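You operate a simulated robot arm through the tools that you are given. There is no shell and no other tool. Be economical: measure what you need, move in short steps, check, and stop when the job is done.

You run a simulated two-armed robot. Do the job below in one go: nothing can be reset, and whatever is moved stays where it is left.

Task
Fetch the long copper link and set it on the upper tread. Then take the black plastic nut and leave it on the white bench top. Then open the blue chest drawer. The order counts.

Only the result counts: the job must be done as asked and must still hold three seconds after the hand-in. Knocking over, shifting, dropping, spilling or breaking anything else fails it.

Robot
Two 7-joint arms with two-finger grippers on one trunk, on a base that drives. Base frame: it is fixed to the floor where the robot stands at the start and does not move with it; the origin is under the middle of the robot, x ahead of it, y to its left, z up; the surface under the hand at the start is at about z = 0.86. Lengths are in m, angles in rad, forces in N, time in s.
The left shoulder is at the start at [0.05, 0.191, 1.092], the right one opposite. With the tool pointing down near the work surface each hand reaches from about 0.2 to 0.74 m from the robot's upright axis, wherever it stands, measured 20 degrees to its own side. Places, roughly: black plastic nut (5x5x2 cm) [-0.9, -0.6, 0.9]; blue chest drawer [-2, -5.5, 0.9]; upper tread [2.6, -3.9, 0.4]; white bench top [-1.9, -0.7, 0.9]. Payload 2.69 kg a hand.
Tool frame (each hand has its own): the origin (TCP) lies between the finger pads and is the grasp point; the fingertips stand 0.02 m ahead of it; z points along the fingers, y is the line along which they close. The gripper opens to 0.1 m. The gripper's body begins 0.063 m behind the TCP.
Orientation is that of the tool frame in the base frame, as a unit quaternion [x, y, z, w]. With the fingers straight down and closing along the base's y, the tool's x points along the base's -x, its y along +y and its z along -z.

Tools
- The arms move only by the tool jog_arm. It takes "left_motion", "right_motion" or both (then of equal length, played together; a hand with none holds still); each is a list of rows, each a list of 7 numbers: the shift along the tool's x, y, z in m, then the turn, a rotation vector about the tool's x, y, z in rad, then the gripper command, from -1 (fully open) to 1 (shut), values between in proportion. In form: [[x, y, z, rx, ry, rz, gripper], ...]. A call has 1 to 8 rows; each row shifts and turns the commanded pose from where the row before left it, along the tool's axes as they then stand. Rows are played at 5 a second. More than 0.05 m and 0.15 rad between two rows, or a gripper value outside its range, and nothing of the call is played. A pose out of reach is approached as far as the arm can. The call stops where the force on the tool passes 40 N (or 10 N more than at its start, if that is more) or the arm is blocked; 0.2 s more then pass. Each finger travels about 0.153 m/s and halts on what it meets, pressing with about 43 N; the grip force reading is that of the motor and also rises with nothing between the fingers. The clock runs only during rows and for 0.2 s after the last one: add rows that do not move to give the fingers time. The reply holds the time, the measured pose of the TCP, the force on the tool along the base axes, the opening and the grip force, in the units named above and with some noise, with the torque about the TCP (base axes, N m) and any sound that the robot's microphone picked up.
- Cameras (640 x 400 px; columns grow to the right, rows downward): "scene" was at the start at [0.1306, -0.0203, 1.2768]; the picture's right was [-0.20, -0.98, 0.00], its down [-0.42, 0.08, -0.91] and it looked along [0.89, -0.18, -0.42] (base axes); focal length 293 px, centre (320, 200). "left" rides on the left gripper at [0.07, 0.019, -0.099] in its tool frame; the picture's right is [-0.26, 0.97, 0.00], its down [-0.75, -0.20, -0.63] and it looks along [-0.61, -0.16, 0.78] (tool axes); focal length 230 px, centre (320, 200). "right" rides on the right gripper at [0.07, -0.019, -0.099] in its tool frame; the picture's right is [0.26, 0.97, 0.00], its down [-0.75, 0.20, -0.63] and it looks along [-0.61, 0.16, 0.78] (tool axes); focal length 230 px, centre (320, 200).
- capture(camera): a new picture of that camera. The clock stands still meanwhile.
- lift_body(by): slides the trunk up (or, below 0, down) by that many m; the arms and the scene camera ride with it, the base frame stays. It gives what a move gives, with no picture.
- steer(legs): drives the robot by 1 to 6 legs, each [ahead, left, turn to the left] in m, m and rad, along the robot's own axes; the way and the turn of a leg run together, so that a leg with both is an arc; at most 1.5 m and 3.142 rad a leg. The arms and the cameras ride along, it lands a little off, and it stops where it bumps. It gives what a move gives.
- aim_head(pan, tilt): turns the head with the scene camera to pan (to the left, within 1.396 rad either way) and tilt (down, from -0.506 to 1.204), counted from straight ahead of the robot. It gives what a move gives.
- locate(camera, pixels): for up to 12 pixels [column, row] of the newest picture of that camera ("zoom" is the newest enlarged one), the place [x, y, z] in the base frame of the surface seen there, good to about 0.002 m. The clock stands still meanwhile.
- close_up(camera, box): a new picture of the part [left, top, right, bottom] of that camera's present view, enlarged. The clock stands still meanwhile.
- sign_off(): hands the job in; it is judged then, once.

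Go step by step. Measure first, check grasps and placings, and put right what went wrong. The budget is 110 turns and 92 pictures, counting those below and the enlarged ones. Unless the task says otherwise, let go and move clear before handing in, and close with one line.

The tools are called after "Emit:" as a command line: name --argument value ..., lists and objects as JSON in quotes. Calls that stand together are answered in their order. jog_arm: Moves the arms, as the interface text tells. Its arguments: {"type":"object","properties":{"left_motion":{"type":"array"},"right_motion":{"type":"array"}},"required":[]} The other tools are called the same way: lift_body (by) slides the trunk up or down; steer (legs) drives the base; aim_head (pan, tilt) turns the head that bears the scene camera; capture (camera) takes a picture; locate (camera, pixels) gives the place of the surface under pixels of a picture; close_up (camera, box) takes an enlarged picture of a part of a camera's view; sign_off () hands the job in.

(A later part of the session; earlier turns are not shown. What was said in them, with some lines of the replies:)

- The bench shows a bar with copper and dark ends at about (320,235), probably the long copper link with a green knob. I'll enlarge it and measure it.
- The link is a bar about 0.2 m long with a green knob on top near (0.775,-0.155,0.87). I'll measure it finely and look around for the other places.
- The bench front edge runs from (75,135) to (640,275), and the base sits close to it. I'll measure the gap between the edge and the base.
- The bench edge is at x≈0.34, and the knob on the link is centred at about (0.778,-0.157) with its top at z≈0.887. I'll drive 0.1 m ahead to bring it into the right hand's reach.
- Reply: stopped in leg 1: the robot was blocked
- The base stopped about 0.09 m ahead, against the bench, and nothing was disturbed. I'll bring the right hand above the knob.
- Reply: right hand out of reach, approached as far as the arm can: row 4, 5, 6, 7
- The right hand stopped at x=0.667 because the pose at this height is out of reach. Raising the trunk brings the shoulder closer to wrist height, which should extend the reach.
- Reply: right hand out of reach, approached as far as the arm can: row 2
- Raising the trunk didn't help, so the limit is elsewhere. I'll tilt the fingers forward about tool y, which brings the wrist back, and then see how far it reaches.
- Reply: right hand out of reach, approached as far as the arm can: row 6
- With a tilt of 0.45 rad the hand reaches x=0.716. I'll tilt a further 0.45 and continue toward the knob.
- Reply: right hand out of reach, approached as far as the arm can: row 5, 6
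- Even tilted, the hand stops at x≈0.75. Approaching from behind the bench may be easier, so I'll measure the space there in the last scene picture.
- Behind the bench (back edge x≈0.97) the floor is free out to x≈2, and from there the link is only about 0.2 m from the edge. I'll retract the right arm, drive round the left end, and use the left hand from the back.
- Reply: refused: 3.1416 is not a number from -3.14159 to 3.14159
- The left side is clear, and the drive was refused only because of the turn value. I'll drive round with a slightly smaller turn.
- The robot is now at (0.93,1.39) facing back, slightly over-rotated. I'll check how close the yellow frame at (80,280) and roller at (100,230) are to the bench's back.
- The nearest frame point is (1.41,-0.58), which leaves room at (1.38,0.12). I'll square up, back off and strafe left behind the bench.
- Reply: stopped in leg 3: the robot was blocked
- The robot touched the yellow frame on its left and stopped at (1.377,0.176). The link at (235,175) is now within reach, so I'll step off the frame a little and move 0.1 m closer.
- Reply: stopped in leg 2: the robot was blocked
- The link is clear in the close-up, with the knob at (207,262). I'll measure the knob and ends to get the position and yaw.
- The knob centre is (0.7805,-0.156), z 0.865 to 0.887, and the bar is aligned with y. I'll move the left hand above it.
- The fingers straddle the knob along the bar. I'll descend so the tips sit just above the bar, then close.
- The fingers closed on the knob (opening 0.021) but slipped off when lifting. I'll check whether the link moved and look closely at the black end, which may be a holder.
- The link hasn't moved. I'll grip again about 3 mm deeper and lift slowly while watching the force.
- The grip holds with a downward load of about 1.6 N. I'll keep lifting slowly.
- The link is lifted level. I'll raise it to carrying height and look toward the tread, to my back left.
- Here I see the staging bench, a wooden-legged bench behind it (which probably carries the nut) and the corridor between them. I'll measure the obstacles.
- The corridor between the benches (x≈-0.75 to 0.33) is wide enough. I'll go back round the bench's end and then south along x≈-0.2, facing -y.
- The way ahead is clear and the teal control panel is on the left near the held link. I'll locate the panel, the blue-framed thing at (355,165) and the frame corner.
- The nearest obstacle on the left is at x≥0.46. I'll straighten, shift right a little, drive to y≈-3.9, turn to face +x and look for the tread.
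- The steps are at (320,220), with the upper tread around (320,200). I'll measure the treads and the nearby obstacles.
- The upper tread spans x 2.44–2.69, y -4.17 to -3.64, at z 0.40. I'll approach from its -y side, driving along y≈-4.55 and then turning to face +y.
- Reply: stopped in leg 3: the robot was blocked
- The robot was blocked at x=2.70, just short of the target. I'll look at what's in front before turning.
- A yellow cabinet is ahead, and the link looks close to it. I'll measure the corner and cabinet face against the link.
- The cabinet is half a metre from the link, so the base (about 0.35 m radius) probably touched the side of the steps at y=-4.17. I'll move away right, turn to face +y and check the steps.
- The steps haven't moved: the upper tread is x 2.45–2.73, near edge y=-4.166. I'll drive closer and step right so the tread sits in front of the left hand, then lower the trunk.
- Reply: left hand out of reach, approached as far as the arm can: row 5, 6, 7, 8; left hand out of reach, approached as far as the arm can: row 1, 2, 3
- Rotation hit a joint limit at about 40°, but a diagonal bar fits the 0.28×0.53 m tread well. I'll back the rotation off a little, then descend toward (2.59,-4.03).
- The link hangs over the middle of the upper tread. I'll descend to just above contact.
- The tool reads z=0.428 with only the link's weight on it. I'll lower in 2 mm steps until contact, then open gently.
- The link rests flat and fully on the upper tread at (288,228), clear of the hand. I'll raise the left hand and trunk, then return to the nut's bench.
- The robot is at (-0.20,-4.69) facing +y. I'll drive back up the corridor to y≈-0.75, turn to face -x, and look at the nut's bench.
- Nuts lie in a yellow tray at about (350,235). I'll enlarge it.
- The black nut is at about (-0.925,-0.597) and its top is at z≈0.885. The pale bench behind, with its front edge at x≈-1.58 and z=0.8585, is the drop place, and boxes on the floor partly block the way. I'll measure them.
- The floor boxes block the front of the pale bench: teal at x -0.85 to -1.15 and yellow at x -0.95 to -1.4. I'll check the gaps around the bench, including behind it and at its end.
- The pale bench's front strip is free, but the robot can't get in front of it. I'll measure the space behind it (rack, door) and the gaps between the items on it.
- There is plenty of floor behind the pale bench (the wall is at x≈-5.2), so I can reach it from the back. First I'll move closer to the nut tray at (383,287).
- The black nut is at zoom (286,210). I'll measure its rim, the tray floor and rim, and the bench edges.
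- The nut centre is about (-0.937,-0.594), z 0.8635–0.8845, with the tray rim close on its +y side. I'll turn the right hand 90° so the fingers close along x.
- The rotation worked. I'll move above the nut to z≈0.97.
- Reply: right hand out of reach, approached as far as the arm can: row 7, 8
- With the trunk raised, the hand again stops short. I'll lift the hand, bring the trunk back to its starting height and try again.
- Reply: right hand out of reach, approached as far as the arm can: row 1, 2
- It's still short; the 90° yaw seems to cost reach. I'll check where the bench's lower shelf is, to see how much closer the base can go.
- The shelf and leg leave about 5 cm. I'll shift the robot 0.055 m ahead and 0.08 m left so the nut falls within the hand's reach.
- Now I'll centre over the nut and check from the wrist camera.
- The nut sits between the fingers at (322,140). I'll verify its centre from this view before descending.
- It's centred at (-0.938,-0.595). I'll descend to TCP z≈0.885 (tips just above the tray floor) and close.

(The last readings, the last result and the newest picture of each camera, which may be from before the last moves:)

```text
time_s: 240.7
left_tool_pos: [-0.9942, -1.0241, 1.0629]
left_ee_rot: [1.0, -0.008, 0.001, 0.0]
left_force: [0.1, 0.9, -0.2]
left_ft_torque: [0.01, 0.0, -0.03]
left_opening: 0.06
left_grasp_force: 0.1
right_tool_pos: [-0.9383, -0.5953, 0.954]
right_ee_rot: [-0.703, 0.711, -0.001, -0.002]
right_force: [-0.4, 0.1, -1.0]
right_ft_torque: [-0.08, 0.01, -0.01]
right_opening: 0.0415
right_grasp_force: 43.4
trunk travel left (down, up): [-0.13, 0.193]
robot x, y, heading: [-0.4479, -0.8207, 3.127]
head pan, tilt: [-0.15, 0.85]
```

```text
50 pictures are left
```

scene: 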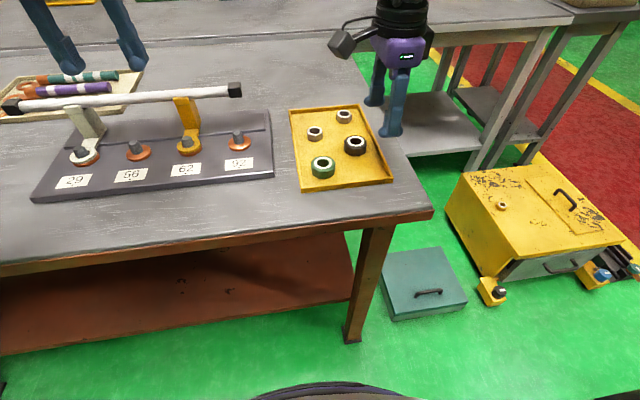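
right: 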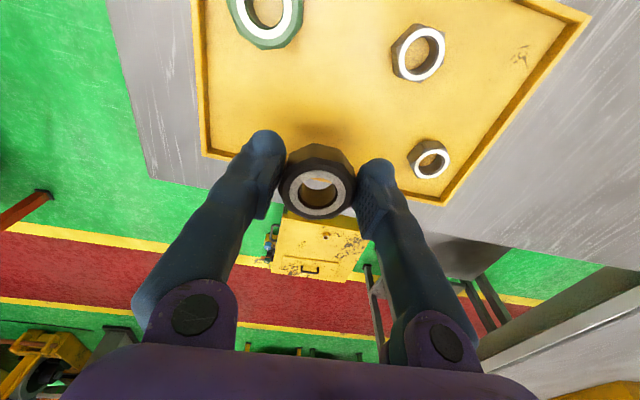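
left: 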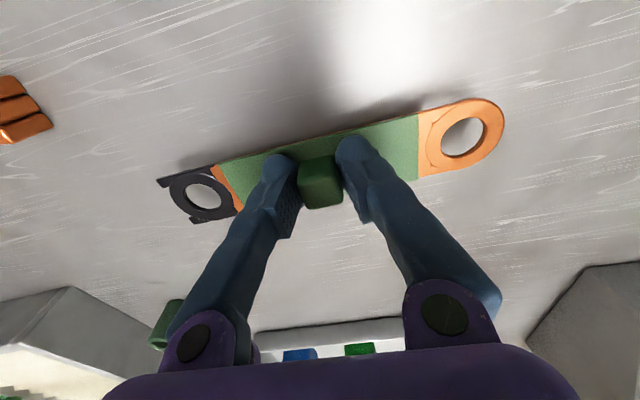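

The nut is held (opening 0.0415) and clear of the tray. I'll raise it, back off, and drive round via the red lane to the back of the pale bench.

Emit:
jog_arm --right_motion '[[0, 0, -0.04, 0, 0, 0, 1], [0, 0, -0.04, 0, 0, 0, 1], [0, 0, -0.04, 0, 0, 0, 1], [0, 0, -0.04, 0, 0, 0, 1]]'

Emit:
lift_body --by 0.1

Emit:
steer --legs '[[-0.25, 0, 0], [0, 0, -1.565], [1.5, 0, 0], [0.65, 0, 0], [0, 0, 1.571]]'

Emit:
aim_head --pan 0.0 --tilt 0.35

Emit:
capture --camera "scene"

```text
time_s: 241.7
left_tool_pos: [-0.9929, -1.0234, 1.0634]
left_ee_rot: [1.0, -0.009, 0.002, 0.001]
left_force: [-0.1, -0.9, 0.5]
left_ft_torque: [-0.04, 0.0, 0.01]
left_opening: 0.06
left_grasp_force: 0.1
right_tool_pos: [-0.9334, -0.5936, 1.1118]
right_ee_rot: [-0.703, 0.711, -0.002, -0.002]
right_force: [0.2, 0.3, 0.4]
right_ft_torque: [0.02, 0.03, -0.04]
right_opening: 0.0417
right_grasp_force: 42.5
trunk travel left (down, up): [-0.13, 0.193]
robot x, y, heading: [-0.4501, -0.8216, 3.135]
head pan, tilt: [-0.15, 0.85]
```

```text
time_s: 243.1
left_tool_pos: [-0.9946, -1.0236, 1.1629]
left_ee_rot: [1.0, -0.009, 0.002, 0.002]
left_force: [0.0, -0.1, 0.3]
left_ft_torque: [0.01, 0.03, -0.01]
left_opening: 0.0599
left_grasp_force: 0.0
right_tool_pos: [-0.9341, -0.5934, 1.2113]
right_ee_rot: [-0.703, 0.711, -0.001, -0.001]
right_force: [0.2, -0.4, 1.0]
right_ft_torque: [0.0, 0.0, 0.02]
right_opening: 0.0416
right_grasp_force: 43.0
trunk travel left (down, up): [-0.23, 0.093]
robot x, y, heading: [-0.4525, -0.823, 3.13]
head pan, tilt: [-0.15, 0.85]
```

```text
time_s: 262.7
left_tool_pos: [-0.741, 1.0899, 1.1628]
left_ee_rot: [1.0, 0.007, 0.002, 0.0]
left_force: [0.5, 0.0, -0.6]
left_ft_torque: [0.03, 0.03, 0.0]
left_opening: 0.0599
left_grasp_force: 0.1
right_tool_pos: [-0.6959, 1.5193, 1.2114]
right_ee_rot: [0.715, -0.699, 0.001, 0.001]
right_force: [0.6, 0.3, 0.1]
right_ft_torque: [0.01, 0.02, -0.05]
right_opening: 0.0418
right_grasp_force: 42.8
trunk travel left (down, up): [-0.23, 0.093]
robot x, y, heading: [-0.2059, 1.3062, -3.114]
head pan, tilt: [-0.15, 0.85]
```

```text
time_s: 263.7
left_tool_pos: [-0.7412, 1.0904, 1.1633]
left_ee_rot: [1.0, 0.008, 0.002, 0.001]
left_force: [0.4, 0.0, -0.4]
left_ft_torque: [0.02, 0.02, 0.01]
left_opening: 0.0598
left_grasp_force: 0.0
right_tool_pos: [-0.6952, 1.5199, 1.2116]
right_ee_rot: [0.715, -0.699, 0.001, 0.002]
right_force: [0.1, 0.1, -0.9]
right_ft_torque: [0.02, 0.02, 0.01]
right_opening: 0.0413
right_grasp_force: 43.3
trunk travel left (down, up): [-0.23, 0.093]
robot x, y, heading: [-0.2006, 1.3082, -3.118]
head pan, tilt: [0.0, 0.351]
```

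```text
49 pictures are left
```

scene: 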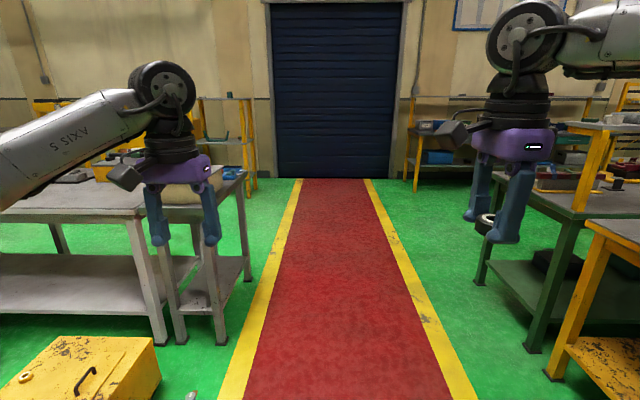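

The red lane ahead is clear. I'll check the clearance of the tables on both sides before driving.

Emit:
locate --camera "scene" --pixels '[[535, 345], [480, 285], [225, 340], [240, 180], [575, 215], [595, 240], [120, 320], [190, 395], [300, 190], [250, 170]]'

```text
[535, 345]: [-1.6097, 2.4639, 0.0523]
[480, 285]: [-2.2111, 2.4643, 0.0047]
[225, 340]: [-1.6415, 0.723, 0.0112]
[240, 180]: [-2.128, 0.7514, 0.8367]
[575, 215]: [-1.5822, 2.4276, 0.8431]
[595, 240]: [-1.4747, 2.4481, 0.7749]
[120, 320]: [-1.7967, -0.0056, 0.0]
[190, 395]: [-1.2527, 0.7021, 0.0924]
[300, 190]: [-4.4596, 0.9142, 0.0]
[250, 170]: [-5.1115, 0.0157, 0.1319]
```

A black item sits at about (-1.25,0.7–0.95), so I'll shift to y≈1.5 and then drive along the lane to x≈-3.1.

Emit:
steer --legs '[[0, -0.2, -0.024], [1.5, 0, 0], [1.4, 0, 0], [0, 0, 1.571]]'

Emit:
capture --camera "scene"

Emit:
aim_head --pan 0.7 --tilt 0.4

Emit:
capture --camera "scene"

```text
time_s: 283.8
left_tool_pos: [-2.9238, 0.9724, 1.1621]
left_ee_rot: [0.701, 0.714, 0.002, -0.001]
left_force: [0.0, -0.3, -0.1]
left_ft_torque: [-0.01, 0.0, -0.02]
left_opening: 0.0601
left_grasp_force: 0.0
right_tool_pos: [-3.3555, 1.018, 1.2116]
right_ee_rot: [1.0, 0.012, 0.002, 0.0]
right_force: [-0.2, 0.1, 0.6]
right_ft_torque: [0.0, 0.01, 0.0]
right_opening: 0.0417
right_grasp_force: 43.0
trunk travel left (down, up): [-0.23, 0.093]
robot x, y, heading: [-3.1434, 1.5078, -1.548]
head pan, tilt: [0.0, 0.351]
```

```text
48 pictures are left
```

scene: 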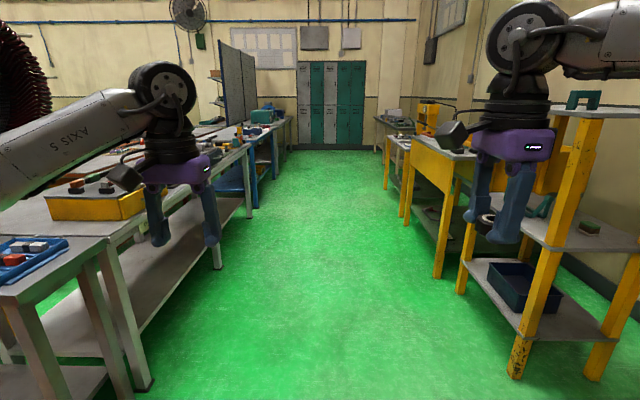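

```text
time_s: 284.8
left_tool_pos: [-2.9235, 0.9732, 1.163]
left_ee_rot: [0.701, 0.714, 0.001, 0.0]
left_force: [0.5, 0.3, -0.8]
left_ft_torque: [0.0, 0.01, 0.03]
left_opening: 0.0599
left_grasp_force: 0.1
right_tool_pos: [-3.355, 1.0168, 1.2108]
right_ee_rot: [1.0, 0.012, 0.002, 0.0]
right_force: [-0.1, 1.3, -0.1]
right_ft_torque: [-0.01, 0.03, -0.01]
right_opening: 0.0415
right_grasp_force: 43.2
trunk travel left (down, up): [-0.23, 0.093]
robot x, y, heading: [-3.1444, 1.5089, -1.546]
head pan, tilt: [0.7, 0.4]
```

```text
47 pictures are left
```

scene: 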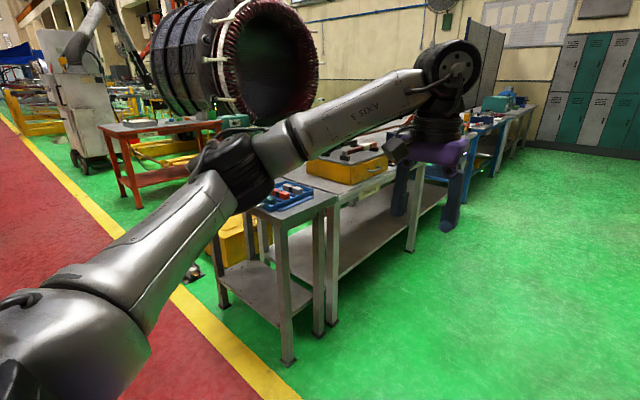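

There is a wide clear aisle behind the bench. I'll drive down it to y≈-0.4 and turn to face the bench from behind.

Emit:
steer --legs '[[1.5, 0, -0.02], [0.4, 0, 0], [0, 0, 1.571]]'

Emit:
aim_head --pan 0.0 --tilt 0.6

Emit:
capture --camera "scene"

```text
time_s: 298.1
left_tool_pos: [-2.6224, -0.2085, 1.1626]
left_ee_rot: [0.038, 0.999, 0.001, -0.001]
left_force: [0.7, -0.3, 0.0]
left_ft_torque: [-0.01, 0.0, 0.01]
left_opening: 0.06
left_grasp_force: 0.0
right_tool_pos: [-2.7103, -0.6333, 1.211]
right_ee_rot: [0.731, 0.682, 0.002, -0.001]
right_force: [0.8, -0.2, 0.9]
right_ft_torque: [0.0, 0.03, -0.01]
right_opening: 0.0413
right_grasp_force: 43.8
trunk travel left (down, up): [-0.23, 0.093]
robot x, y, heading: [-3.1771, -0.3789, -0.068]
head pan, tilt: [0.7, 0.4]
```

```text
time_s: 299.1
left_tool_pos: [-2.6233, -0.2095, 1.1623]
left_ee_rot: [0.038, 0.999, 0.002, -0.002]
left_force: [0.2, -0.5, 0.4]
left_ft_torque: [0.01, 0.0, -0.01]
left_opening: 0.0599
left_grasp_force: 0.0
right_tool_pos: [-2.7103, -0.6352, 1.2111]
right_ee_rot: [0.732, 0.682, 0.001, -0.001]
right_force: [-0.2, 0.5, 0.0]
right_ft_torque: [0.01, 0.01, 0.01]
right_opening: 0.0414
right_grasp_force: 42.8
trunk travel left (down, up): [-0.23, 0.093]
robot x, y, heading: [-3.1782, -0.3786, -0.072]
head pan, tilt: [0.0, 0.6]
```

```text
46 pictures are left
```

scene: 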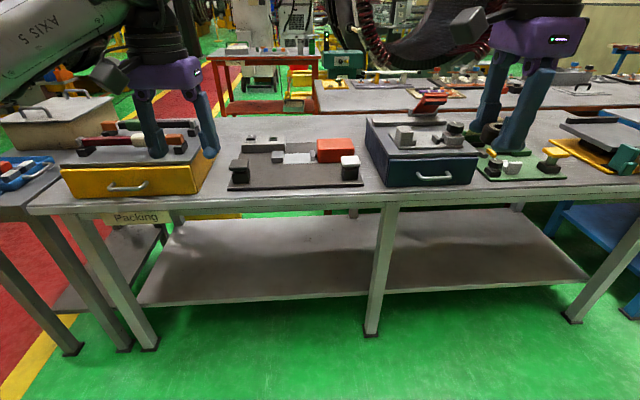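

This is the packing bench from behind. There's a free gap at (218,185) between the yellow chest and the grey tray, and a strip beyond the trays; I'll measure them.

Emit:
locate --camera "scene" --pixels '[[215, 190], [300, 193], [225, 170], [230, 150], [208, 185], [232, 186], [362, 183], [385, 183], [240, 125], [375, 155], [300, 120], [480, 188]]'

Emit:
close_up --camera "scene" --box '[180, 100, 420, 220]'

```text
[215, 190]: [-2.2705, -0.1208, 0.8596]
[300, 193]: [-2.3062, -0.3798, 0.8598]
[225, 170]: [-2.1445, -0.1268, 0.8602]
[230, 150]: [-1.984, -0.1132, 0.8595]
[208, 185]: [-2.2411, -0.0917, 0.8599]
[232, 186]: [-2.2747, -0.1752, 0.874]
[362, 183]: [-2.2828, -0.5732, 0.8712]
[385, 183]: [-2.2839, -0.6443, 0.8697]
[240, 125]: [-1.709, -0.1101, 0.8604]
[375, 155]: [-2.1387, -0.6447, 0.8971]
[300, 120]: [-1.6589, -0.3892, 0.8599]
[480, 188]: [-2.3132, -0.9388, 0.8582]
```

```text
2.67 times, centred on (300, 160) of scene
```

zoom: 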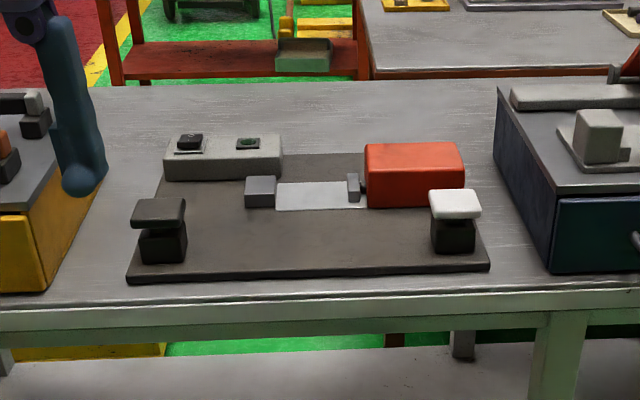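

The gap between the yellow chest (edge y≈-0.085) and the grey tray (edge y≈-0.165) is free bench. Placing at about (-2.27,-0.125) with fingers closing along x fits. I'll square up and move in.

Emit:
steer --legs '[[0, 0, 0.07], [0, 0.46, 0], [0.42, 0, 0]]'

Emit:
aim_head --pan -0.3 --tilt 0.85

Emit:
capture --camera "scene"

```text
time_s: 306.4
left_tool_pos: [-2.2228, 0.3028, 1.1628]
left_ee_rot: [-0.001, 1.0, 0.001, -0.002]
left_force: [0.5, 0.8, 0.2]
left_ft_torque: [0.02, 0.04, 0.01]
left_opening: 0.06
left_grasp_force: 0.1
right_tool_pos: [-2.2755, -0.1291, 1.2121]
right_ee_rot: [0.704, 0.711, 0.001, -0.002]
right_force: [0.5, 0.5, -1.1]
right_ft_torque: [-0.01, -0.01, 0.02]
right_opening: 0.0413
right_grasp_force: 43.3
trunk travel left (down, up): [-0.23, 0.093]
robot x, y, heading: [-2.765, 0.0889, 0.011]
head pan, tilt: [0.0, 0.6]
```

```text
time_s: 307.2
left_tool_pos: [-2.2236, 0.3033, 1.1632]
left_ee_rot: [0.0, 1.0, 0.001, -0.002]
left_force: [-0.4, 0.6, 0.1]
left_ft_torque: [0.01, 0.01, 0.0]
left_opening: 0.0599
left_grasp_force: 0.0
right_tool_pos: [-2.2749, -0.1285, 1.2113]
right_ee_rot: [0.704, 0.711, 0.002, -0.001]
right_force: [0.0, 0.6, -0.6]
right_ft_torque: [0.0, 0.03, 0.0]
right_opening: 0.0416
right_grasp_force: 43.0
trunk travel left (down, up): [-0.23, 0.093]
robot x, y, heading: [-2.7605, 0.0915, 0.011]
head pan, tilt: [-0.3, 0.85]
```

```text
44 pictures are left
```

scene: 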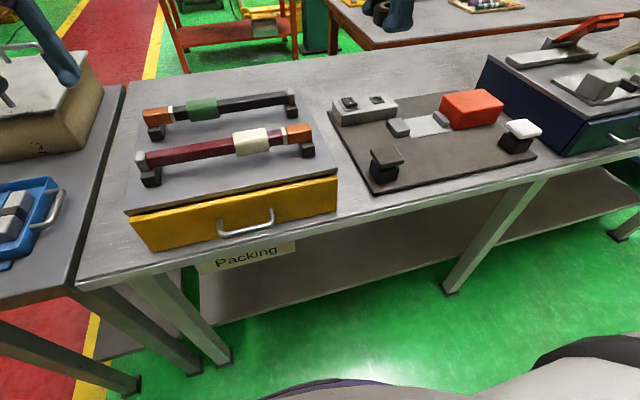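

The hand already sits nearly over the gap. I'll measure the gap edges precisely: chest side at (338,205), tray side at (368,192).

Emit:
locate --camera "scene" --pixels '[[336, 208], [336, 178], [318, 140], [372, 192], [350, 155], [350, 200], [355, 215], [365, 208], [385, 160], [290, 98], [300, 140], [345, 180]]'

```text
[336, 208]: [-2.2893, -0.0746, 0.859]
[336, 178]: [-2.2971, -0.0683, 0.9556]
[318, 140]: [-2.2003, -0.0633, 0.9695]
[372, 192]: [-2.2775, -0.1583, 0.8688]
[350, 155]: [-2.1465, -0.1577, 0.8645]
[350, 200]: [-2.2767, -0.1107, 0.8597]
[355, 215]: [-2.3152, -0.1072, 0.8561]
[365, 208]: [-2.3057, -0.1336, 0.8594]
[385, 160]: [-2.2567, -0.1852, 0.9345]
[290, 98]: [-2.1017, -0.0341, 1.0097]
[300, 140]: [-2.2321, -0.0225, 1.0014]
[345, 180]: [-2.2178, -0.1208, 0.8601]
```

The chest is 0.97 m high beside that gap and the wrist camera would overhang it, so the gap is too tight. The strip on the chest's other side, around (110,220), looks better; I'll measure it.

Emit:
locate --camera "scene" --pixels '[[145, 250], [125, 190], [105, 250], [85, 270], [100, 200], [115, 150], [128, 95], [133, 130], [60, 215], [30, 200], [110, 220], [75, 180]]'

Emit:
close_up --camera "scene" --box '[0, 80, 320, 300]'

```text
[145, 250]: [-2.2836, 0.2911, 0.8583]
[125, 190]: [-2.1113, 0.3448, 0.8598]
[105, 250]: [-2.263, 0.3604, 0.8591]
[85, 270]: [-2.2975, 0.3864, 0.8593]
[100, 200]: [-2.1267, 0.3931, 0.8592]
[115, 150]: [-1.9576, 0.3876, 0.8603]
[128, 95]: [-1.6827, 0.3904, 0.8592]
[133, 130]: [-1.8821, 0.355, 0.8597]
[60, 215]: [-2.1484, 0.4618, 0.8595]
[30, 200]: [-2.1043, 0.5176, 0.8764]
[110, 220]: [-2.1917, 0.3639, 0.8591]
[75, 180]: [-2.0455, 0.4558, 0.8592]
```

```text
1.82 times, centred on (160, 190) of scene
```

zoom: 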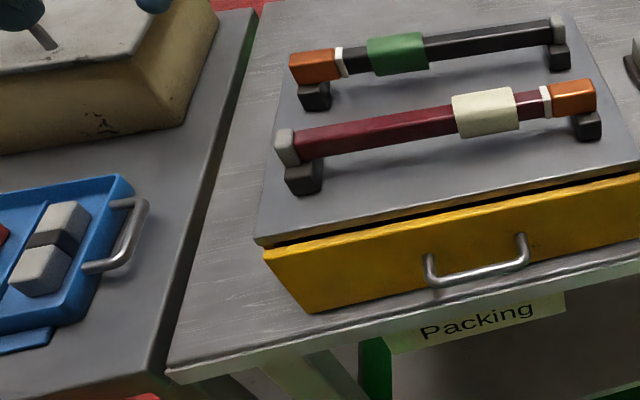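

The strip between the chest (y≈0.29) and the bench's end (y≈0.395) is 0.10 m wide with nothing tall beside it. I'll shift left 0.47 m so the hand is above (-2.23,0.343).

Emit:
steer --legs '[[0, 0.472, -0.01], [0.04, 0, 0]]'

Emit:
capture --camera "scene"

```text
time_s: 312.2
left_tool_pos: [-2.1826, 0.762, 1.1627]
left_ee_rot: [0.002, 1.0, 0.001, -0.002]
left_force: [1.0, 1.2, -0.5]
left_ft_torque: [-0.03, 0.04, -0.01]
left_opening: 0.06
left_grasp_force: 0.0
right_tool_pos: [-2.2391, 0.332, 1.2118]
right_ee_rot: [0.707, 0.707, 0.002, -0.001]
right_force: [0.9, 0.1, -1.1]
right_ft_torque: [0.0, 0.06, -0.01]
right_opening: 0.0417
right_grasp_force: 42.3
trunk travel left (down, up): [-0.23, 0.093]
robot x, y, heading: [-2.7238, 0.5535, 0.005]
head pan, tilt: [-0.3, 0.85]
```

```text
42 pictures are left
```

scene: 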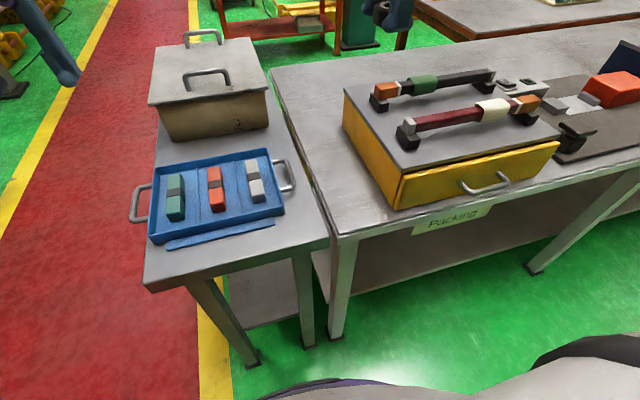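

The strip is now clear, between the bench edge (325,210) and the chest side (385,190). I'll refine the target.

Emit:
locate --camera "scene" --pixels '[[330, 215], [322, 195], [396, 207], [370, 170], [345, 200], [360, 205], [350, 180], [290, 180], [345, 95], [338, 232]]'

```text
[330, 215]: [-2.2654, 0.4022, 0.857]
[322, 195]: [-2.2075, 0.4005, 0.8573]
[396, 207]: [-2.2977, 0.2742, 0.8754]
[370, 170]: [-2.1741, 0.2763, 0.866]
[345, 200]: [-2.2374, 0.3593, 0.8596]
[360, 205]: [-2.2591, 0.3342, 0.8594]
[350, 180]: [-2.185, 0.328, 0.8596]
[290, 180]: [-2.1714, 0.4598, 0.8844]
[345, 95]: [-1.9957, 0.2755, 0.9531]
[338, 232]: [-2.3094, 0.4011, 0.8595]
```

The strip runs y 0.275–0.40, and the hand at (-2.239,0.332) is nearly centred. I'll raise the left hand, lower the trunk 0.1 and descend.

Emit:
jog_arm --left_motion '[[0, 0, -0.045, 0, 0, 0, -0.2], [0, 0, -0.045, 0, 0, 0, -0.2]]' --right_motion '[[0.003, 0, 0, 0, 0, 0, 1], [0.003, 0, 0, 0, 0, 0, 1]]'

Emit:
lift_body --by -0.1

Emit:
jog_arm --right_motion '[[0, 0, 0.04, 0, 0, 0, 1], [0, 0, 0.04, 0, 0, 0, 1], [0, 0, 0.04, 0, 0, 0, 1], [0, 0, 0.04, 0, 0, 0, 1], [0, 0, 0.04, 0, 0, 0, 1], [0, 0, 0.015, 0, 0, 0, 1], [0, 0, 0, 0, 0, 0, 1]]'

Emit:
capture --camera "scene"

```text
time_s: 312.8
left_tool_pos: [-2.1845, 0.7625, 1.2531]
left_ee_rot: [0.003, 1.0, 0.001, -0.002]
left_force: [1.0, 0.8, -0.2]
left_ft_torque: [0.0, 0.01, -0.01]
left_opening: 0.0597
left_grasp_force: 0.0
right_tool_pos: [-2.2391, 0.3368, 1.2128]
right_ee_rot: [0.706, 0.708, 0.001, -0.002]
right_force: [0.6, -0.4, -0.8]
right_ft_torque: [0.01, 0.01, -0.03]
right_opening: 0.0415
right_grasp_force: 43.2
trunk travel left (down, up): [-0.23, 0.093]
robot x, y, heading: [-2.7233, 0.554, 0.003]
head pan, tilt: [-0.3, 0.85]
```

```text
time_s: 314.2
left_tool_pos: [-2.1844, 0.7626, 1.1534]
left_ee_rot: [0.002, 1.0, 0.001, 0.0]
left_force: [-0.9, 0.3, 0.2]
left_ft_torque: [0.0, 0.01, 0.01]
left_opening: 0.06
left_grasp_force: 0.0
right_tool_pos: [-2.2388, 0.3378, 1.1121]
right_ee_rot: [0.707, 0.707, 0.002, -0.001]
right_force: [0.3, 0.2, -1.1]
right_ft_torque: [-0.07, 0.0, -0.03]
right_opening: 0.0416
right_grasp_force: 43.1
trunk travel left (down, up): [-0.13, 0.193]
robot x, y, heading: [-2.7275, 0.5509, 0.005]
head pan, tilt: [-0.3, 0.85]
```

```text
time_s: 315.8
left_tool_pos: [-2.1848, 0.7633, 1.1521]
left_ee_rot: [0.002, 1.0, 0.001, -0.001]
left_force: [-0.3, 0.9, 0.1]
left_ft_torque: [-0.02, 0.04, 0.0]
left_opening: 0.0599
left_grasp_force: 0.0
right_tool_pos: [-2.2385, 0.3401, 0.8962]
right_ee_rot: [0.706, 0.708, 0.001, -0.001]
right_force: [1.2, -0.5, -1.0]
right_ft_torque: [0.0, 0.0, 0.01]
right_opening: 0.0415
right_grasp_force: 43.1
trunk travel left (down, up): [-0.13, 0.193]
robot x, y, heading: [-2.7231, 0.5515, -0.001]
head pan, tilt: [-0.3, 0.85]
```

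```text
41 pictures are left
```

scene: 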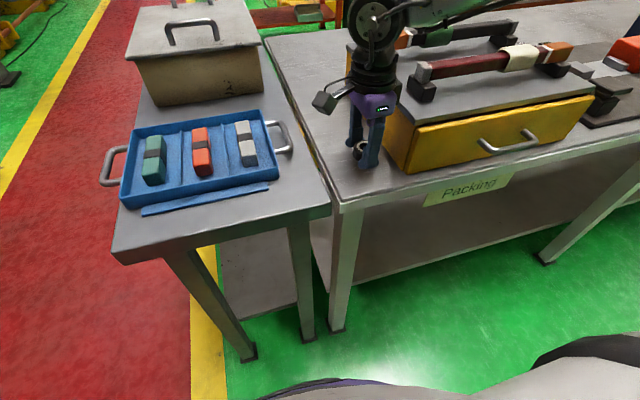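

The hand is in the strip at z=0.896 and needs about 15 mm more. I'll lower slowly to contact, release and retreat.

Emit:
jog_arm --right_motion '[[0, 0, 0.008, 0, 0, 0, 1], [0, 0, 0.005, 0, 0, 0, 1], [0, 0, 0.002, 0, 0, 0, 1], [0, 0, 0.001, 0, 0, 0, 1], [0, 0, 0, 0, 0, 0, 1]]'

```text
time_s: 317.0
left_tool_pos: [-2.1851, 0.763, 1.1526]
left_ee_rot: [0.003, 1.0, 0.001, -0.002]
left_force: [-0.2, 0.0, -0.4]
left_ft_torque: [0.02, 0.06, 0.01]
left_opening: 0.0599
left_grasp_force: 0.1
right_tool_pos: [-2.2398, 0.339, 0.8812]
right_ee_rot: [0.706, 0.708, 0.001, 0.0]
right_force: [0.7, 0.4, 3.0]
right_ft_torque: [-0.01, 0.02, 0.01]
right_opening: 0.0412
right_grasp_force: 42.6
trunk travel left (down, up): [-0.13, 0.193]
robot x, y, heading: [-2.723, 0.5494, 0.004]
head pan, tilt: [-0.3, 0.85]
```

Contact is felt (+3 N). I'll open gently and rise.

Emit:
jog_arm --right_motion '[[0, 0, 0, 0, 0, 0, 0.1], [0, 0, 0, 0, 0, 0, -0.2], [0, 0, 0, 0, 0, 0, -0.3], [0, 0, -0.02, 0, 0, 0, -0.3], [0, 0, -0.04, 0, 0, 0, -0.3], [0, 0, -0.045, 0, 0, 0, -0.3], [0, 0, -0.045, 0, 0, 0, -0.3], [0, 0, -0.045, 0, 0, 0, -0.3]]'

Emit:
close_up --camera "scene" --box '[240, 60, 480, 210]'

```text
time_s: 318.8
left_tool_pos: [-2.1847, 0.7633, 1.1535]
left_ee_rot: [0.003, 1.0, 0.001, 0.0]
left_force: [-0.3, 0.0, -0.1]
left_ft_torque: [0.0, 0.01, -0.02]
left_opening: 0.0599
left_grasp_force: 0.1
right_tool_pos: [-2.241, 0.3375, 1.0786]
right_ee_rot: [0.707, 0.707, 0.002, -0.001]
right_force: [0.6, -0.9, 0.2]
right_ft_torque: [0.0, 0.01, 0.02]
right_opening: 0.065
right_grasp_force: 0.1
trunk travel left (down, up): [-0.13, 0.193]
robot x, y, heading: [-2.7251, 0.5496, 0.005]
head pan, tilt: [-0.3, 0.85]
```

```text
2.67 times, centred on (360, 135) of scene
```

zoom: 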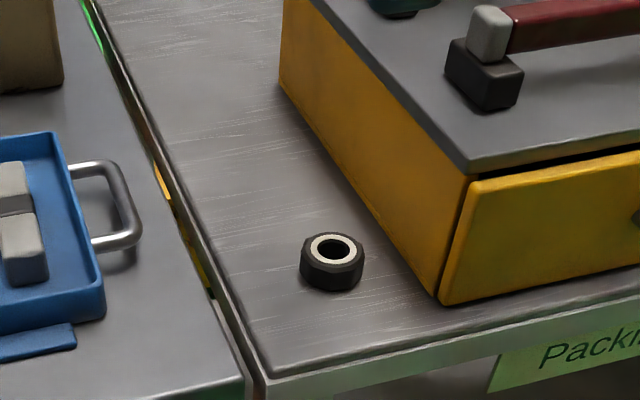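

The nut stands flat on the pale bench at zoom (332,262). I'll raise the trunk, back off, turn south and drive toward the blue chest.

Emit:
lift_body --by 0.1

Emit:
steer --legs '[[-0.42, 0, 0], [0, 0, -1.571], [1.5, 0, 0], [1.5, 0, 0]]'

Emit:
aim_head --pan 0.3 --tilt 0.35

Emit:
capture --camera "scene"

```text
time_s: 320.1
left_tool_pos: [-2.1834, 0.7622, 1.252]
left_ee_rot: [0.003, 1.0, 0.001, -0.001]
left_force: [0.1, 0.4, -0.7]
left_ft_torque: [0.02, 0.01, 0.02]
left_opening: 0.0599
left_grasp_force: 0.1
right_tool_pos: [-2.2406, 0.3379, 1.1785]
right_ee_rot: [0.707, 0.708, 0.001, -0.001]
right_force: [0.3, -0.1, 0.7]
right_ft_torque: [-0.01, 0.02, -0.01]
right_opening: 0.0651
right_grasp_force: 0.0
trunk travel left (down, up): [-0.23, 0.093]
robot x, y, heading: [-2.7254, 0.5562, 0.003]
head pan, tilt: [-0.3, 0.85]
```

```text
time_s: 340.6
left_tool_pos: [-2.5415, -2.9876, 1.2516]
left_ee_rot: [0.661, 0.75, 0.003, 0.0]
left_force: [0.2, 0.5, 0.4]
left_ft_torque: [0.03, 0.0, -0.01]
left_opening: 0.0599
left_grasp_force: 0.2
right_tool_pos: [-2.9689, -2.9882, 1.1786]
right_ee_rot: [0.998, 0.066, 0.001, 0.0]
right_force: [-0.1, 0.1, -0.3]
right_ft_torque: [0.03, 0.01, 0.0]
right_opening: 0.0649
right_grasp_force: 0.0
trunk travel left (down, up): [-0.23, 0.093]
robot x, y, heading: [-2.8224, -2.4796, -1.437]
head pan, tilt: [-0.3, 0.85]
```

```text
time_s: 341.6
left_tool_pos: [-2.5406, -2.9868, 1.253]
left_ee_rot: [0.661, 0.75, 0.002, -0.001]
left_force: [-0.9, -0.1, 0.6]
left_ft_torque: [-0.01, -0.01, -0.01]
left_opening: 0.0603
left_grasp_force: 0.0
right_tool_pos: [-2.9685, -2.9866, 1.1794]
right_ee_rot: [0.998, 0.066, 0.002, -0.001]
right_force: [-1.7, 0.2, -0.4]
right_ft_torque: [0.02, 0.0, -0.01]
right_opening: 0.0651
right_grasp_force: 0.0
trunk travel left (down, up): [-0.23, 0.093]
robot x, y, heading: [-2.8218, -2.484, -1.435]
head pan, tilt: [0.3, 0.351]
```

```text
39 pictures are left
```

scene: 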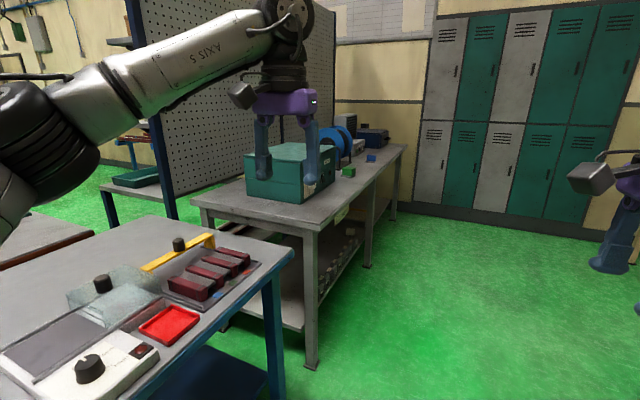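

A bench with chests stands against the pegboard: a teal one at (290,170) and a dark blue one at (372,138). I'll enlarge and locate.

Emit:
close_up --camera "scene" --box '[220, 100, 440, 240]'

Emit:
locate --camera "scene" --pixels '[[290, 160], [372, 138], [345, 140], [310, 225], [405, 147], [300, 370], [280, 390], [371, 157], [290, 250], [365, 265], [400, 215]]'

```text
2.86 times, centred on (330, 170) of scene
```

zoom: 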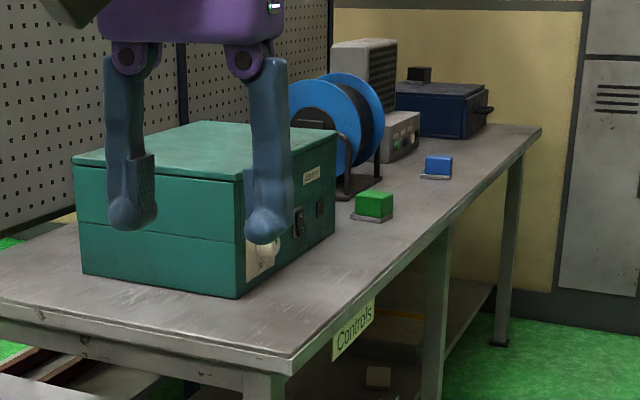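

```text
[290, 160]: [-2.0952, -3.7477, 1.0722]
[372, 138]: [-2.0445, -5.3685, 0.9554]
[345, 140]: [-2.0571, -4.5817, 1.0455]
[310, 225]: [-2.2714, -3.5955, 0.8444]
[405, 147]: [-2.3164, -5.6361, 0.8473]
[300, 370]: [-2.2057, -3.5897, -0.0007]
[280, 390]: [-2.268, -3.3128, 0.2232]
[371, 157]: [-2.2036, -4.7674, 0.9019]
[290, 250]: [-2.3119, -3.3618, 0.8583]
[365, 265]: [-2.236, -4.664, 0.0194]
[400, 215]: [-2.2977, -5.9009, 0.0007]
```

The dark blue chest at (-2.04,-5.4) has a pull handle on its aisle side. I'll drive down the aisle, turn to face +x before the lockers, then strafe to it.

Emit:
steer --legs '[[0, -0.3, -0.134], [1.5, 0, 0], [0.6, 0, 0], [0, 0, 1.571], [0, -0.6, 0]]'

Emit:
aim_head --pan -0.1 --tilt 0.5

Emit:
capture --camera "scene"

```text
time_s: 363.9
left_tool_pos: [-2.5719, -4.9836, 1.2534]
left_ee_rot: [0.02, 1.0, 0.001, -0.002]
left_force: [-0.7, -0.8, 0.1]
left_ft_torque: [0.01, 0.0, -0.01]
left_opening: 0.06
left_grasp_force: 0.0
right_tool_pos: [-2.6416, -5.4061, 1.1798]
right_ee_rot: [0.719, 0.695, 0.002, -0.001]
right_force: [0.2, 0.4, 0.6]
right_ft_torque: [-0.03, -0.01, 0.02]
right_opening: 0.0649
right_grasp_force: 0.0
trunk travel left (down, up): [-0.23, 0.093]
robot x, y, heading: [-3.1165, -5.1746, -0.022]
head pan, tilt: [0.3, 0.351]
```

```text
time_s: 364.7
left_tool_pos: [-2.5718, -4.9823, 1.2527]
left_ee_rot: [0.019, 1.0, 0.001, -0.001]
left_force: [-0.7, -0.2, 0.5]
left_ft_torque: [-0.01, 0.02, 0.02]
left_opening: 0.06
left_grasp_force: 0.0
right_tool_pos: [-2.6414, -5.4058, 1.1791]
right_ee_rot: [0.718, 0.696, 0.002, -0.001]
right_force: [-0.5, 0.5, 0.7]
right_ft_torque: [0.0, 0.01, -0.02]
right_opening: 0.0649
right_grasp_force: 0.0
trunk travel left (down, up): [-0.23, 0.093]
robot x, y, heading: [-3.1187, -5.174, -0.026]
head pan, tilt: [-0.099, 0.499]
```

```text
37 pictures are left
```

scene: 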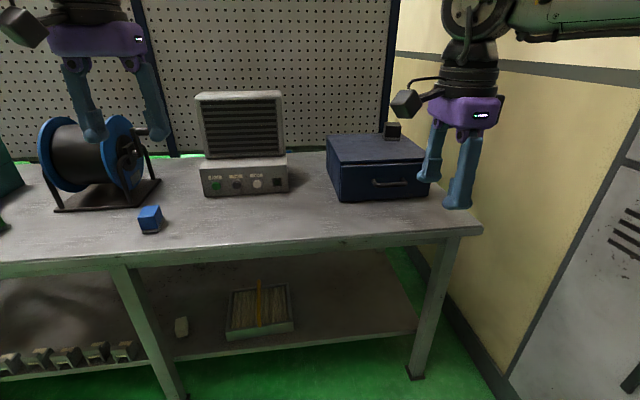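

The blue chest drawer with its bar handle is at (390,182). I'll enlarge and measure the handle and drawer front.

Emit:
close_up --camera "scene" --box '[310, 110, 470, 210]'

Emit:
locate --camera "scene" --pixels '[[373, 183], [390, 184], [408, 181], [340, 200], [427, 192], [330, 140], [338, 168], [440, 240], [340, 250], [390, 128], [340, 235]]'

```text
4.00 times, centred on (390, 160) of scene
```

zoom: 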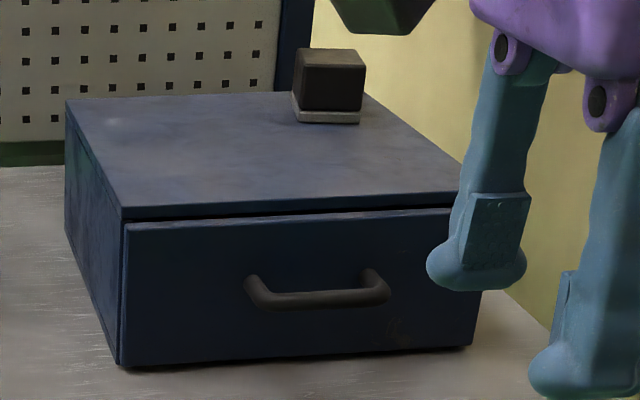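

```text
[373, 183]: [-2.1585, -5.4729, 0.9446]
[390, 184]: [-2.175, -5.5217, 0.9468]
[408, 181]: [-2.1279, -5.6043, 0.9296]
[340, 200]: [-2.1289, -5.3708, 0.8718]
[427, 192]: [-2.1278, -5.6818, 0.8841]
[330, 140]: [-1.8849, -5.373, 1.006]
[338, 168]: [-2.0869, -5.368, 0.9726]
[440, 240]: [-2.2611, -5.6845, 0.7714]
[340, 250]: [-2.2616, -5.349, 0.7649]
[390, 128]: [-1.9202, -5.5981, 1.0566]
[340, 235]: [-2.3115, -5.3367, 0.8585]
```

The drawer face is at x≈-2.128, and the bar is at x≈-2.175, z≈0.947, y -5.47 to -5.57. I'll measure the bar more finely in the enlarged view.

Emit:
locate --camera "zoom" --pixels '[[320, 295], [320, 301], [320, 307], [290, 300], [350, 297], [320, 280], [320, 320], [255, 285], [383, 285], [260, 305], [320, 215], [320, 200]]'

```text
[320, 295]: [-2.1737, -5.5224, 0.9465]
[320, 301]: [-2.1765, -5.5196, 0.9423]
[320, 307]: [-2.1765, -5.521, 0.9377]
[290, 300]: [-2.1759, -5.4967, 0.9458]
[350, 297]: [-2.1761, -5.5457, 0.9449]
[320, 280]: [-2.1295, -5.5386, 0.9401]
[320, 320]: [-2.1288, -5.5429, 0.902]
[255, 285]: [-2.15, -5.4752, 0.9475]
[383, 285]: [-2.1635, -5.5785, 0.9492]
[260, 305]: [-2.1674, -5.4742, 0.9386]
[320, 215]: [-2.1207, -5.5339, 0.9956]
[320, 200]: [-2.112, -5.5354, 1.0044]
```

The bar is centred at (-2.171,-5.525,0.942), 11 mm thick, with a 36 mm gap behind it. A downward grip with fingers closing along x fits. I'll move the robot to about (-2.66,-5.29).

Emit:
steer --legs '[[0, -0.11, 0.025], [0.455, 0, 0]]'

Emit:
lift_body --by -0.06

Emit:
capture --camera "right"

```text
time_s: 368.7
left_tool_pos: [-2.1263, -5.0843, 1.2522]
left_ee_rot: [0.009, 1.0, 0.001, -0.001]
left_force: [0.2, 1.0, -0.3]
left_ft_torque: [0.0, -0.03, -0.01]
left_opening: 0.0599
left_grasp_force: 0.0
right_tool_pos: [-2.1884, -5.5086, 1.1786]
right_ee_rot: [0.711, 0.703, 0.001, -0.001]
right_force: [-0.8, 0.8, -0.8]
right_ft_torque: [-0.03, -0.01, 0.01]
right_opening: 0.065
right_grasp_force: 0.0
trunk travel left (down, up): [-0.23, 0.093]
robot x, y, heading: [-2.67, -5.2877, -0.01]
head pan, tilt: [-0.099, 0.499]
```

```text
time_s: 369.7
left_tool_pos: [-2.1276, -5.084, 1.193]
left_ee_rot: [0.009, 1.0, 0.001, 0.0]
left_force: [-0.7, 0.8, 0.6]
left_ft_torque: [-0.04, -0.02, 0.01]
left_opening: 0.0601
left_grasp_force: 0.1
right_tool_pos: [-2.1884, -5.5081, 1.1199]
right_ee_rot: [0.711, 0.703, 0.002, -0.001]
right_force: [0.5, -0.2, 0.8]
right_ft_torque: [0.01, 0.0, 0.03]
right_opening: 0.065
right_grasp_force: 0.0
trunk travel left (down, up): [-0.17, 0.153]
robot x, y, heading: [-2.6699, -5.2906, -0.008]
head pan, tilt: [-0.099, 0.499]
```

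```text
35 pictures are left
```

right: 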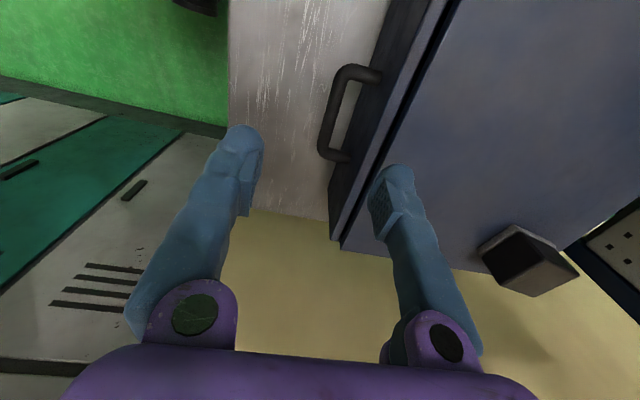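

The handle is visible at (340,110) in the wrist view. I'll cross-check its position from here.

Emit:
locate --camera "right" --pixels '[[331, 115], [337, 110], [342, 112], [357, 117], [336, 95], [326, 140], [380, 110], [390, 140]]'

```text
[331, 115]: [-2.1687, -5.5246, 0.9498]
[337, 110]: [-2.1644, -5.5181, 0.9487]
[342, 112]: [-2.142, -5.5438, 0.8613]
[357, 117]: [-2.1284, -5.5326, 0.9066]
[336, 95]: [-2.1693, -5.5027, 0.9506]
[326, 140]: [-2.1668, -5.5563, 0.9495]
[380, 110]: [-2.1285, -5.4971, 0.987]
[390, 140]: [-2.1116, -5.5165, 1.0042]
```

Both views agree: the bar is centred at x≈-2.170, with its top at z≈0.950. I'll align, set the opening to about 36 mm and descend to z≈1.0 first.

Emit:
jog_arm --right_motion '[[-0.009, 0.009, 0.0, 0, 0, 0, 0.28], [-0.009, 0.009, 0.02, 0, 0, 0.009, 0.28], [0, 0, 0.04, 0, 0, 0, 0.28], [0, 0, 0.04, 0, 0, 0, 0.28], [0, 0, 0.015, 0, 0, 0, 0.28], [0, 0, 0.0, 0, 0, 0, 0.28]]'

Emit:
capture --camera "right"

```text
time_s: 371.1
left_tool_pos: [-2.1266, -5.0852, 1.1946]
left_ee_rot: [0.009, 1.0, 0.001, -0.001]
left_force: [-0.7, -0.2, -0.4]
left_ft_torque: [-0.03, 0.01, -0.04]
left_opening: 0.06
left_grasp_force: 0.1
right_tool_pos: [-2.1705, -5.5266, 1.0049]
right_ee_rot: [0.714, 0.7, 0.001, -0.002]
right_force: [-0.2, 0.0, 0.4]
right_ft_torque: [-0.01, -0.02, 0.03]
right_opening: 0.0356
right_grasp_force: 0.0
trunk travel left (down, up): [-0.17, 0.153]
robot x, y, heading: [-2.6709, -5.2857, -0.009]
head pan, tilt: [-0.099, 0.499]
```

```text
34 pictures are left
```

right: 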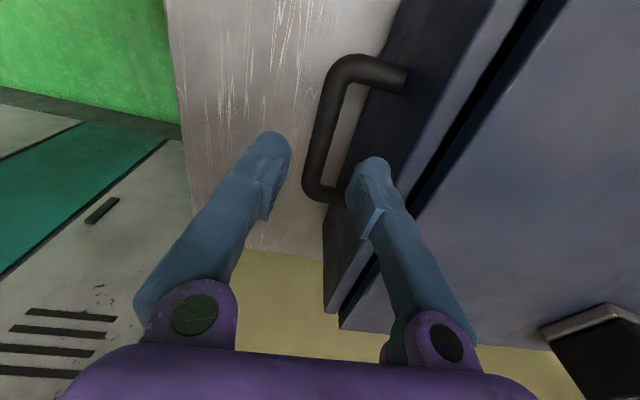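

The fingers straddle the bar. I'll descend to z≈0.948 and close.

Emit:
jog_arm --right_motion '[[0, 0, 0.025, 0, 0, 0, 0.28], [0, 0, 0.02, 0, 0, 0, 0.28], [0, 0, 0.012, 0, 0, 0, 0.28], [0, 0, 0, 0, 0, 0, 0.28], [0, 0, 0, 0, 0, 0, 0.7], [0, 0, 0, 0, 0, 0, 1], [0, 0, 0, 0, 0, 0, 1]]'

Emit:
capture --camera "right"

```text
time_s: 372.7
left_tool_pos: [-2.1261, -5.0848, 1.1935]
left_ee_rot: [0.01, 1.0, 0.001, -0.001]
left_force: [0.3, -0.4, 0.2]
left_ft_torque: [0.02, 0.02, 0.01]
left_opening: 0.0598
left_grasp_force: 0.0
right_tool_pos: [-2.1703, -5.5269, 0.9479]
right_ee_rot: [0.713, 0.701, 0.001, -0.002]
right_force: [-0.1, 0.4, -3.5]
right_ft_torque: [-0.05, -0.02, 0.72]
right_opening: 0.0135
right_grasp_force: 39.9
trunk travel left (down, up): [-0.17, 0.153]
robot x, y, heading: [-2.6714, -5.2848, -0.011]
head pan, tilt: [-0.099, 0.499]
```

```text
33 pictures are left
```

right: 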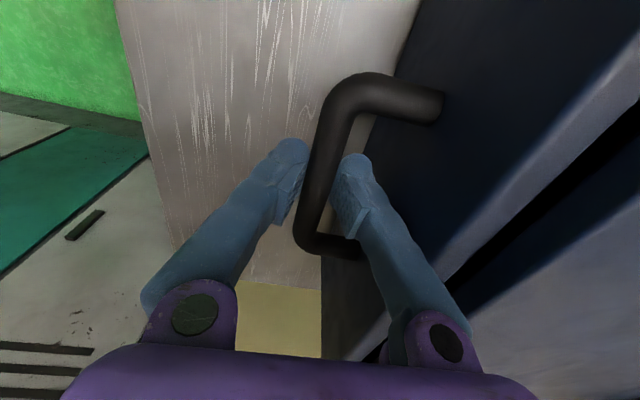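

The bar is gripped (opening 13.5 mm). I'll pull toward the robot (-x).

Emit:
jog_arm --right_motion '[[0, -0.01, 0, 0, 0, 0, 1], [0, -0.02, 0, 0, 0, 0, 1], [0, -0.025, 0, 0, 0, 0, 1], [0, -0.025, 0, 0, 0, 0, 1], [0, -0.025, 0, 0, 0, 0, 1], [0, -0.025, 0, 0, 0, 0, 1]]'

Emit:
capture --camera "scene"

```text
time_s: 374.1
left_tool_pos: [-2.128, -5.0867, 1.1927]
left_ee_rot: [0.01, 1.0, 0.002, -0.001]
left_force: [0.0, 0.5, 0.3]
left_ft_torque: [0.03, 0.01, 0.04]
left_opening: 0.0604
left_grasp_force: 0.0
right_tool_pos: [-2.304, -5.5257, 0.9457]
right_ee_rot: [0.714, 0.7, 0.0, -0.001]
right_force: [-1.2, -25.7, 10.4]
right_ft_torque: [-0.2, 0.01, 0.76]
right_opening: 0.0128
right_grasp_force: 39.1
trunk travel left (down, up): [-0.17, 0.153]
robot x, y, heading: [-2.6704, -5.2898, -0.01]
head pan, tilt: [-0.099, 0.499]
```

```text
32 pictures are left
```

scene: 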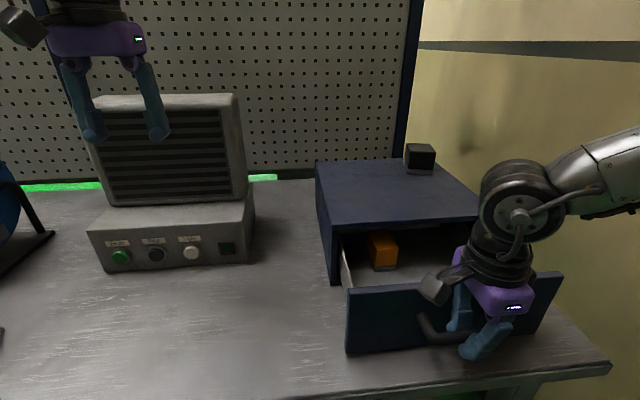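

The drawer has opened about 0.134 m. A side load of -26 N in y appeared, so I'll relax slightly toward -y and pull further.

Emit:
jog_arm --right_motion '[[-0.003, -0.005, 0, 0, 0, 0, 1], [-0.001, -0.015, -0.001, 0, 0, 0, 1], [0, -0.02, 0, 0, 0, 0, 1], [0, -0.02, 0, 0, 0, 0, 1], [0, 0, 0, 0, 0, 0, 1]]'

Emit:
capture --camera "scene"

```text
time_s: 375.2
left_tool_pos: [-2.1277, -5.0846, 1.1922]
left_ee_rot: [0.008, 1.0, 0.002, -0.002]
left_force: [-0.4, -0.8, -0.4]
left_ft_torque: [0.0, -0.01, 0.0]
left_opening: 0.0602
left_grasp_force: 0.0
right_tool_pos: [-2.3629, -5.5245, 0.9458]
right_ee_rot: [0.713, 0.701, 0.0, -0.006]
right_force: [-1.2, 2.6, -17.0]
right_ft_torque: [-0.03, -0.08, 0.6]
right_opening: 0.0125
right_grasp_force: 39.3
trunk travel left (down, up): [-0.17, 0.153]
robot x, y, heading: [-2.6688, -5.2836, -0.011]
head pan, tilt: [-0.099, 0.499]
stopped in row 5 (right hand): the force on the tool passed its limit at 43 N (the readings are from after the stop); the commanded pose is now the measured one
```

```text
31 pictures are left
```

scene: 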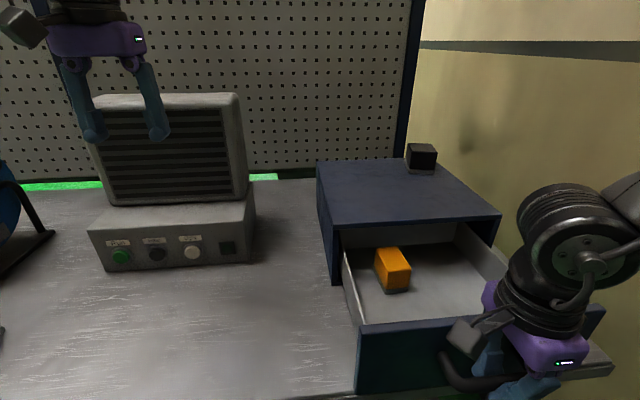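

The drawer hit its end stop at about 0.19 m open. I'll release the bar and raise the hand straight up.

Emit:
jog_arm --right_motion '[[0, 0, 0, 0, 0, 0, 0.6], [0, 0, 0, 0, 0, 0, 0.3], [0, 0, 0, 0, 0, 0, 0.3], [0, 0, -0.02, 0, 0, 0, 0.3], [0, 0, -0.04, 0, 0, 0, 0.3], [0, 0, -0.045, 0, 0, 0, 0.3], [0, 0, -0.045, 0, 0, 0, 0.3], [0, 0, -0.045, 0, 0, 0, 0.3]]'

Emit:
capture --camera "scene"

```text
time_s: 377.0
left_tool_pos: [-2.1275, -5.0829, 1.1927]
left_ee_rot: [0.009, 1.0, 0.0, -0.001]
left_force: [0.1, 0.8, 0.3]
left_ft_torque: [0.0, -0.01, 0.0]
left_opening: 0.06
left_grasp_force: 0.0
right_tool_pos: [-2.3586, -5.5263, 1.1441]
right_ee_rot: [0.713, 0.701, 0.001, -0.004]
right_force: [-0.4, 0.9, 0.4]
right_ft_torque: [-0.03, -0.01, 0.02]
right_opening: 0.0349
right_grasp_force: 0.0
trunk travel left (down, up): [-0.17, 0.153]
robot x, y, heading: [-2.6698, -5.2871, -0.007]
head pan, tilt: [-0.099, 0.499]
```

```text
30 pictures are left
```

scene: 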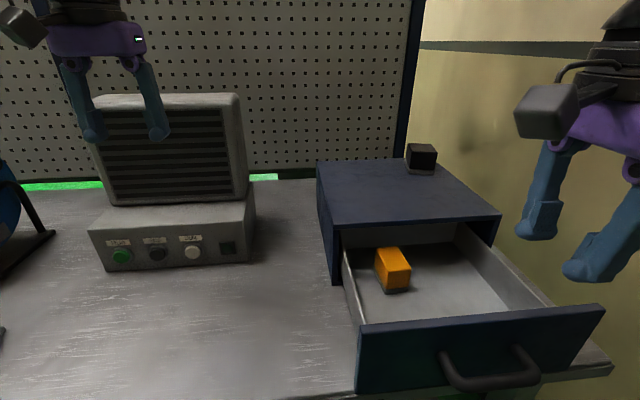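

The drawer is fully open with its contents in place. The chest hasn't shifted and the hand is clear, so I'll hand in.

Emit:
sign_off

```text
The job is handed in.
```

The job is handed in, done in the order you asked: the long copper link is on the upper tread, the black plastic nut is on the white bench top, and the blue chest drawer is open.
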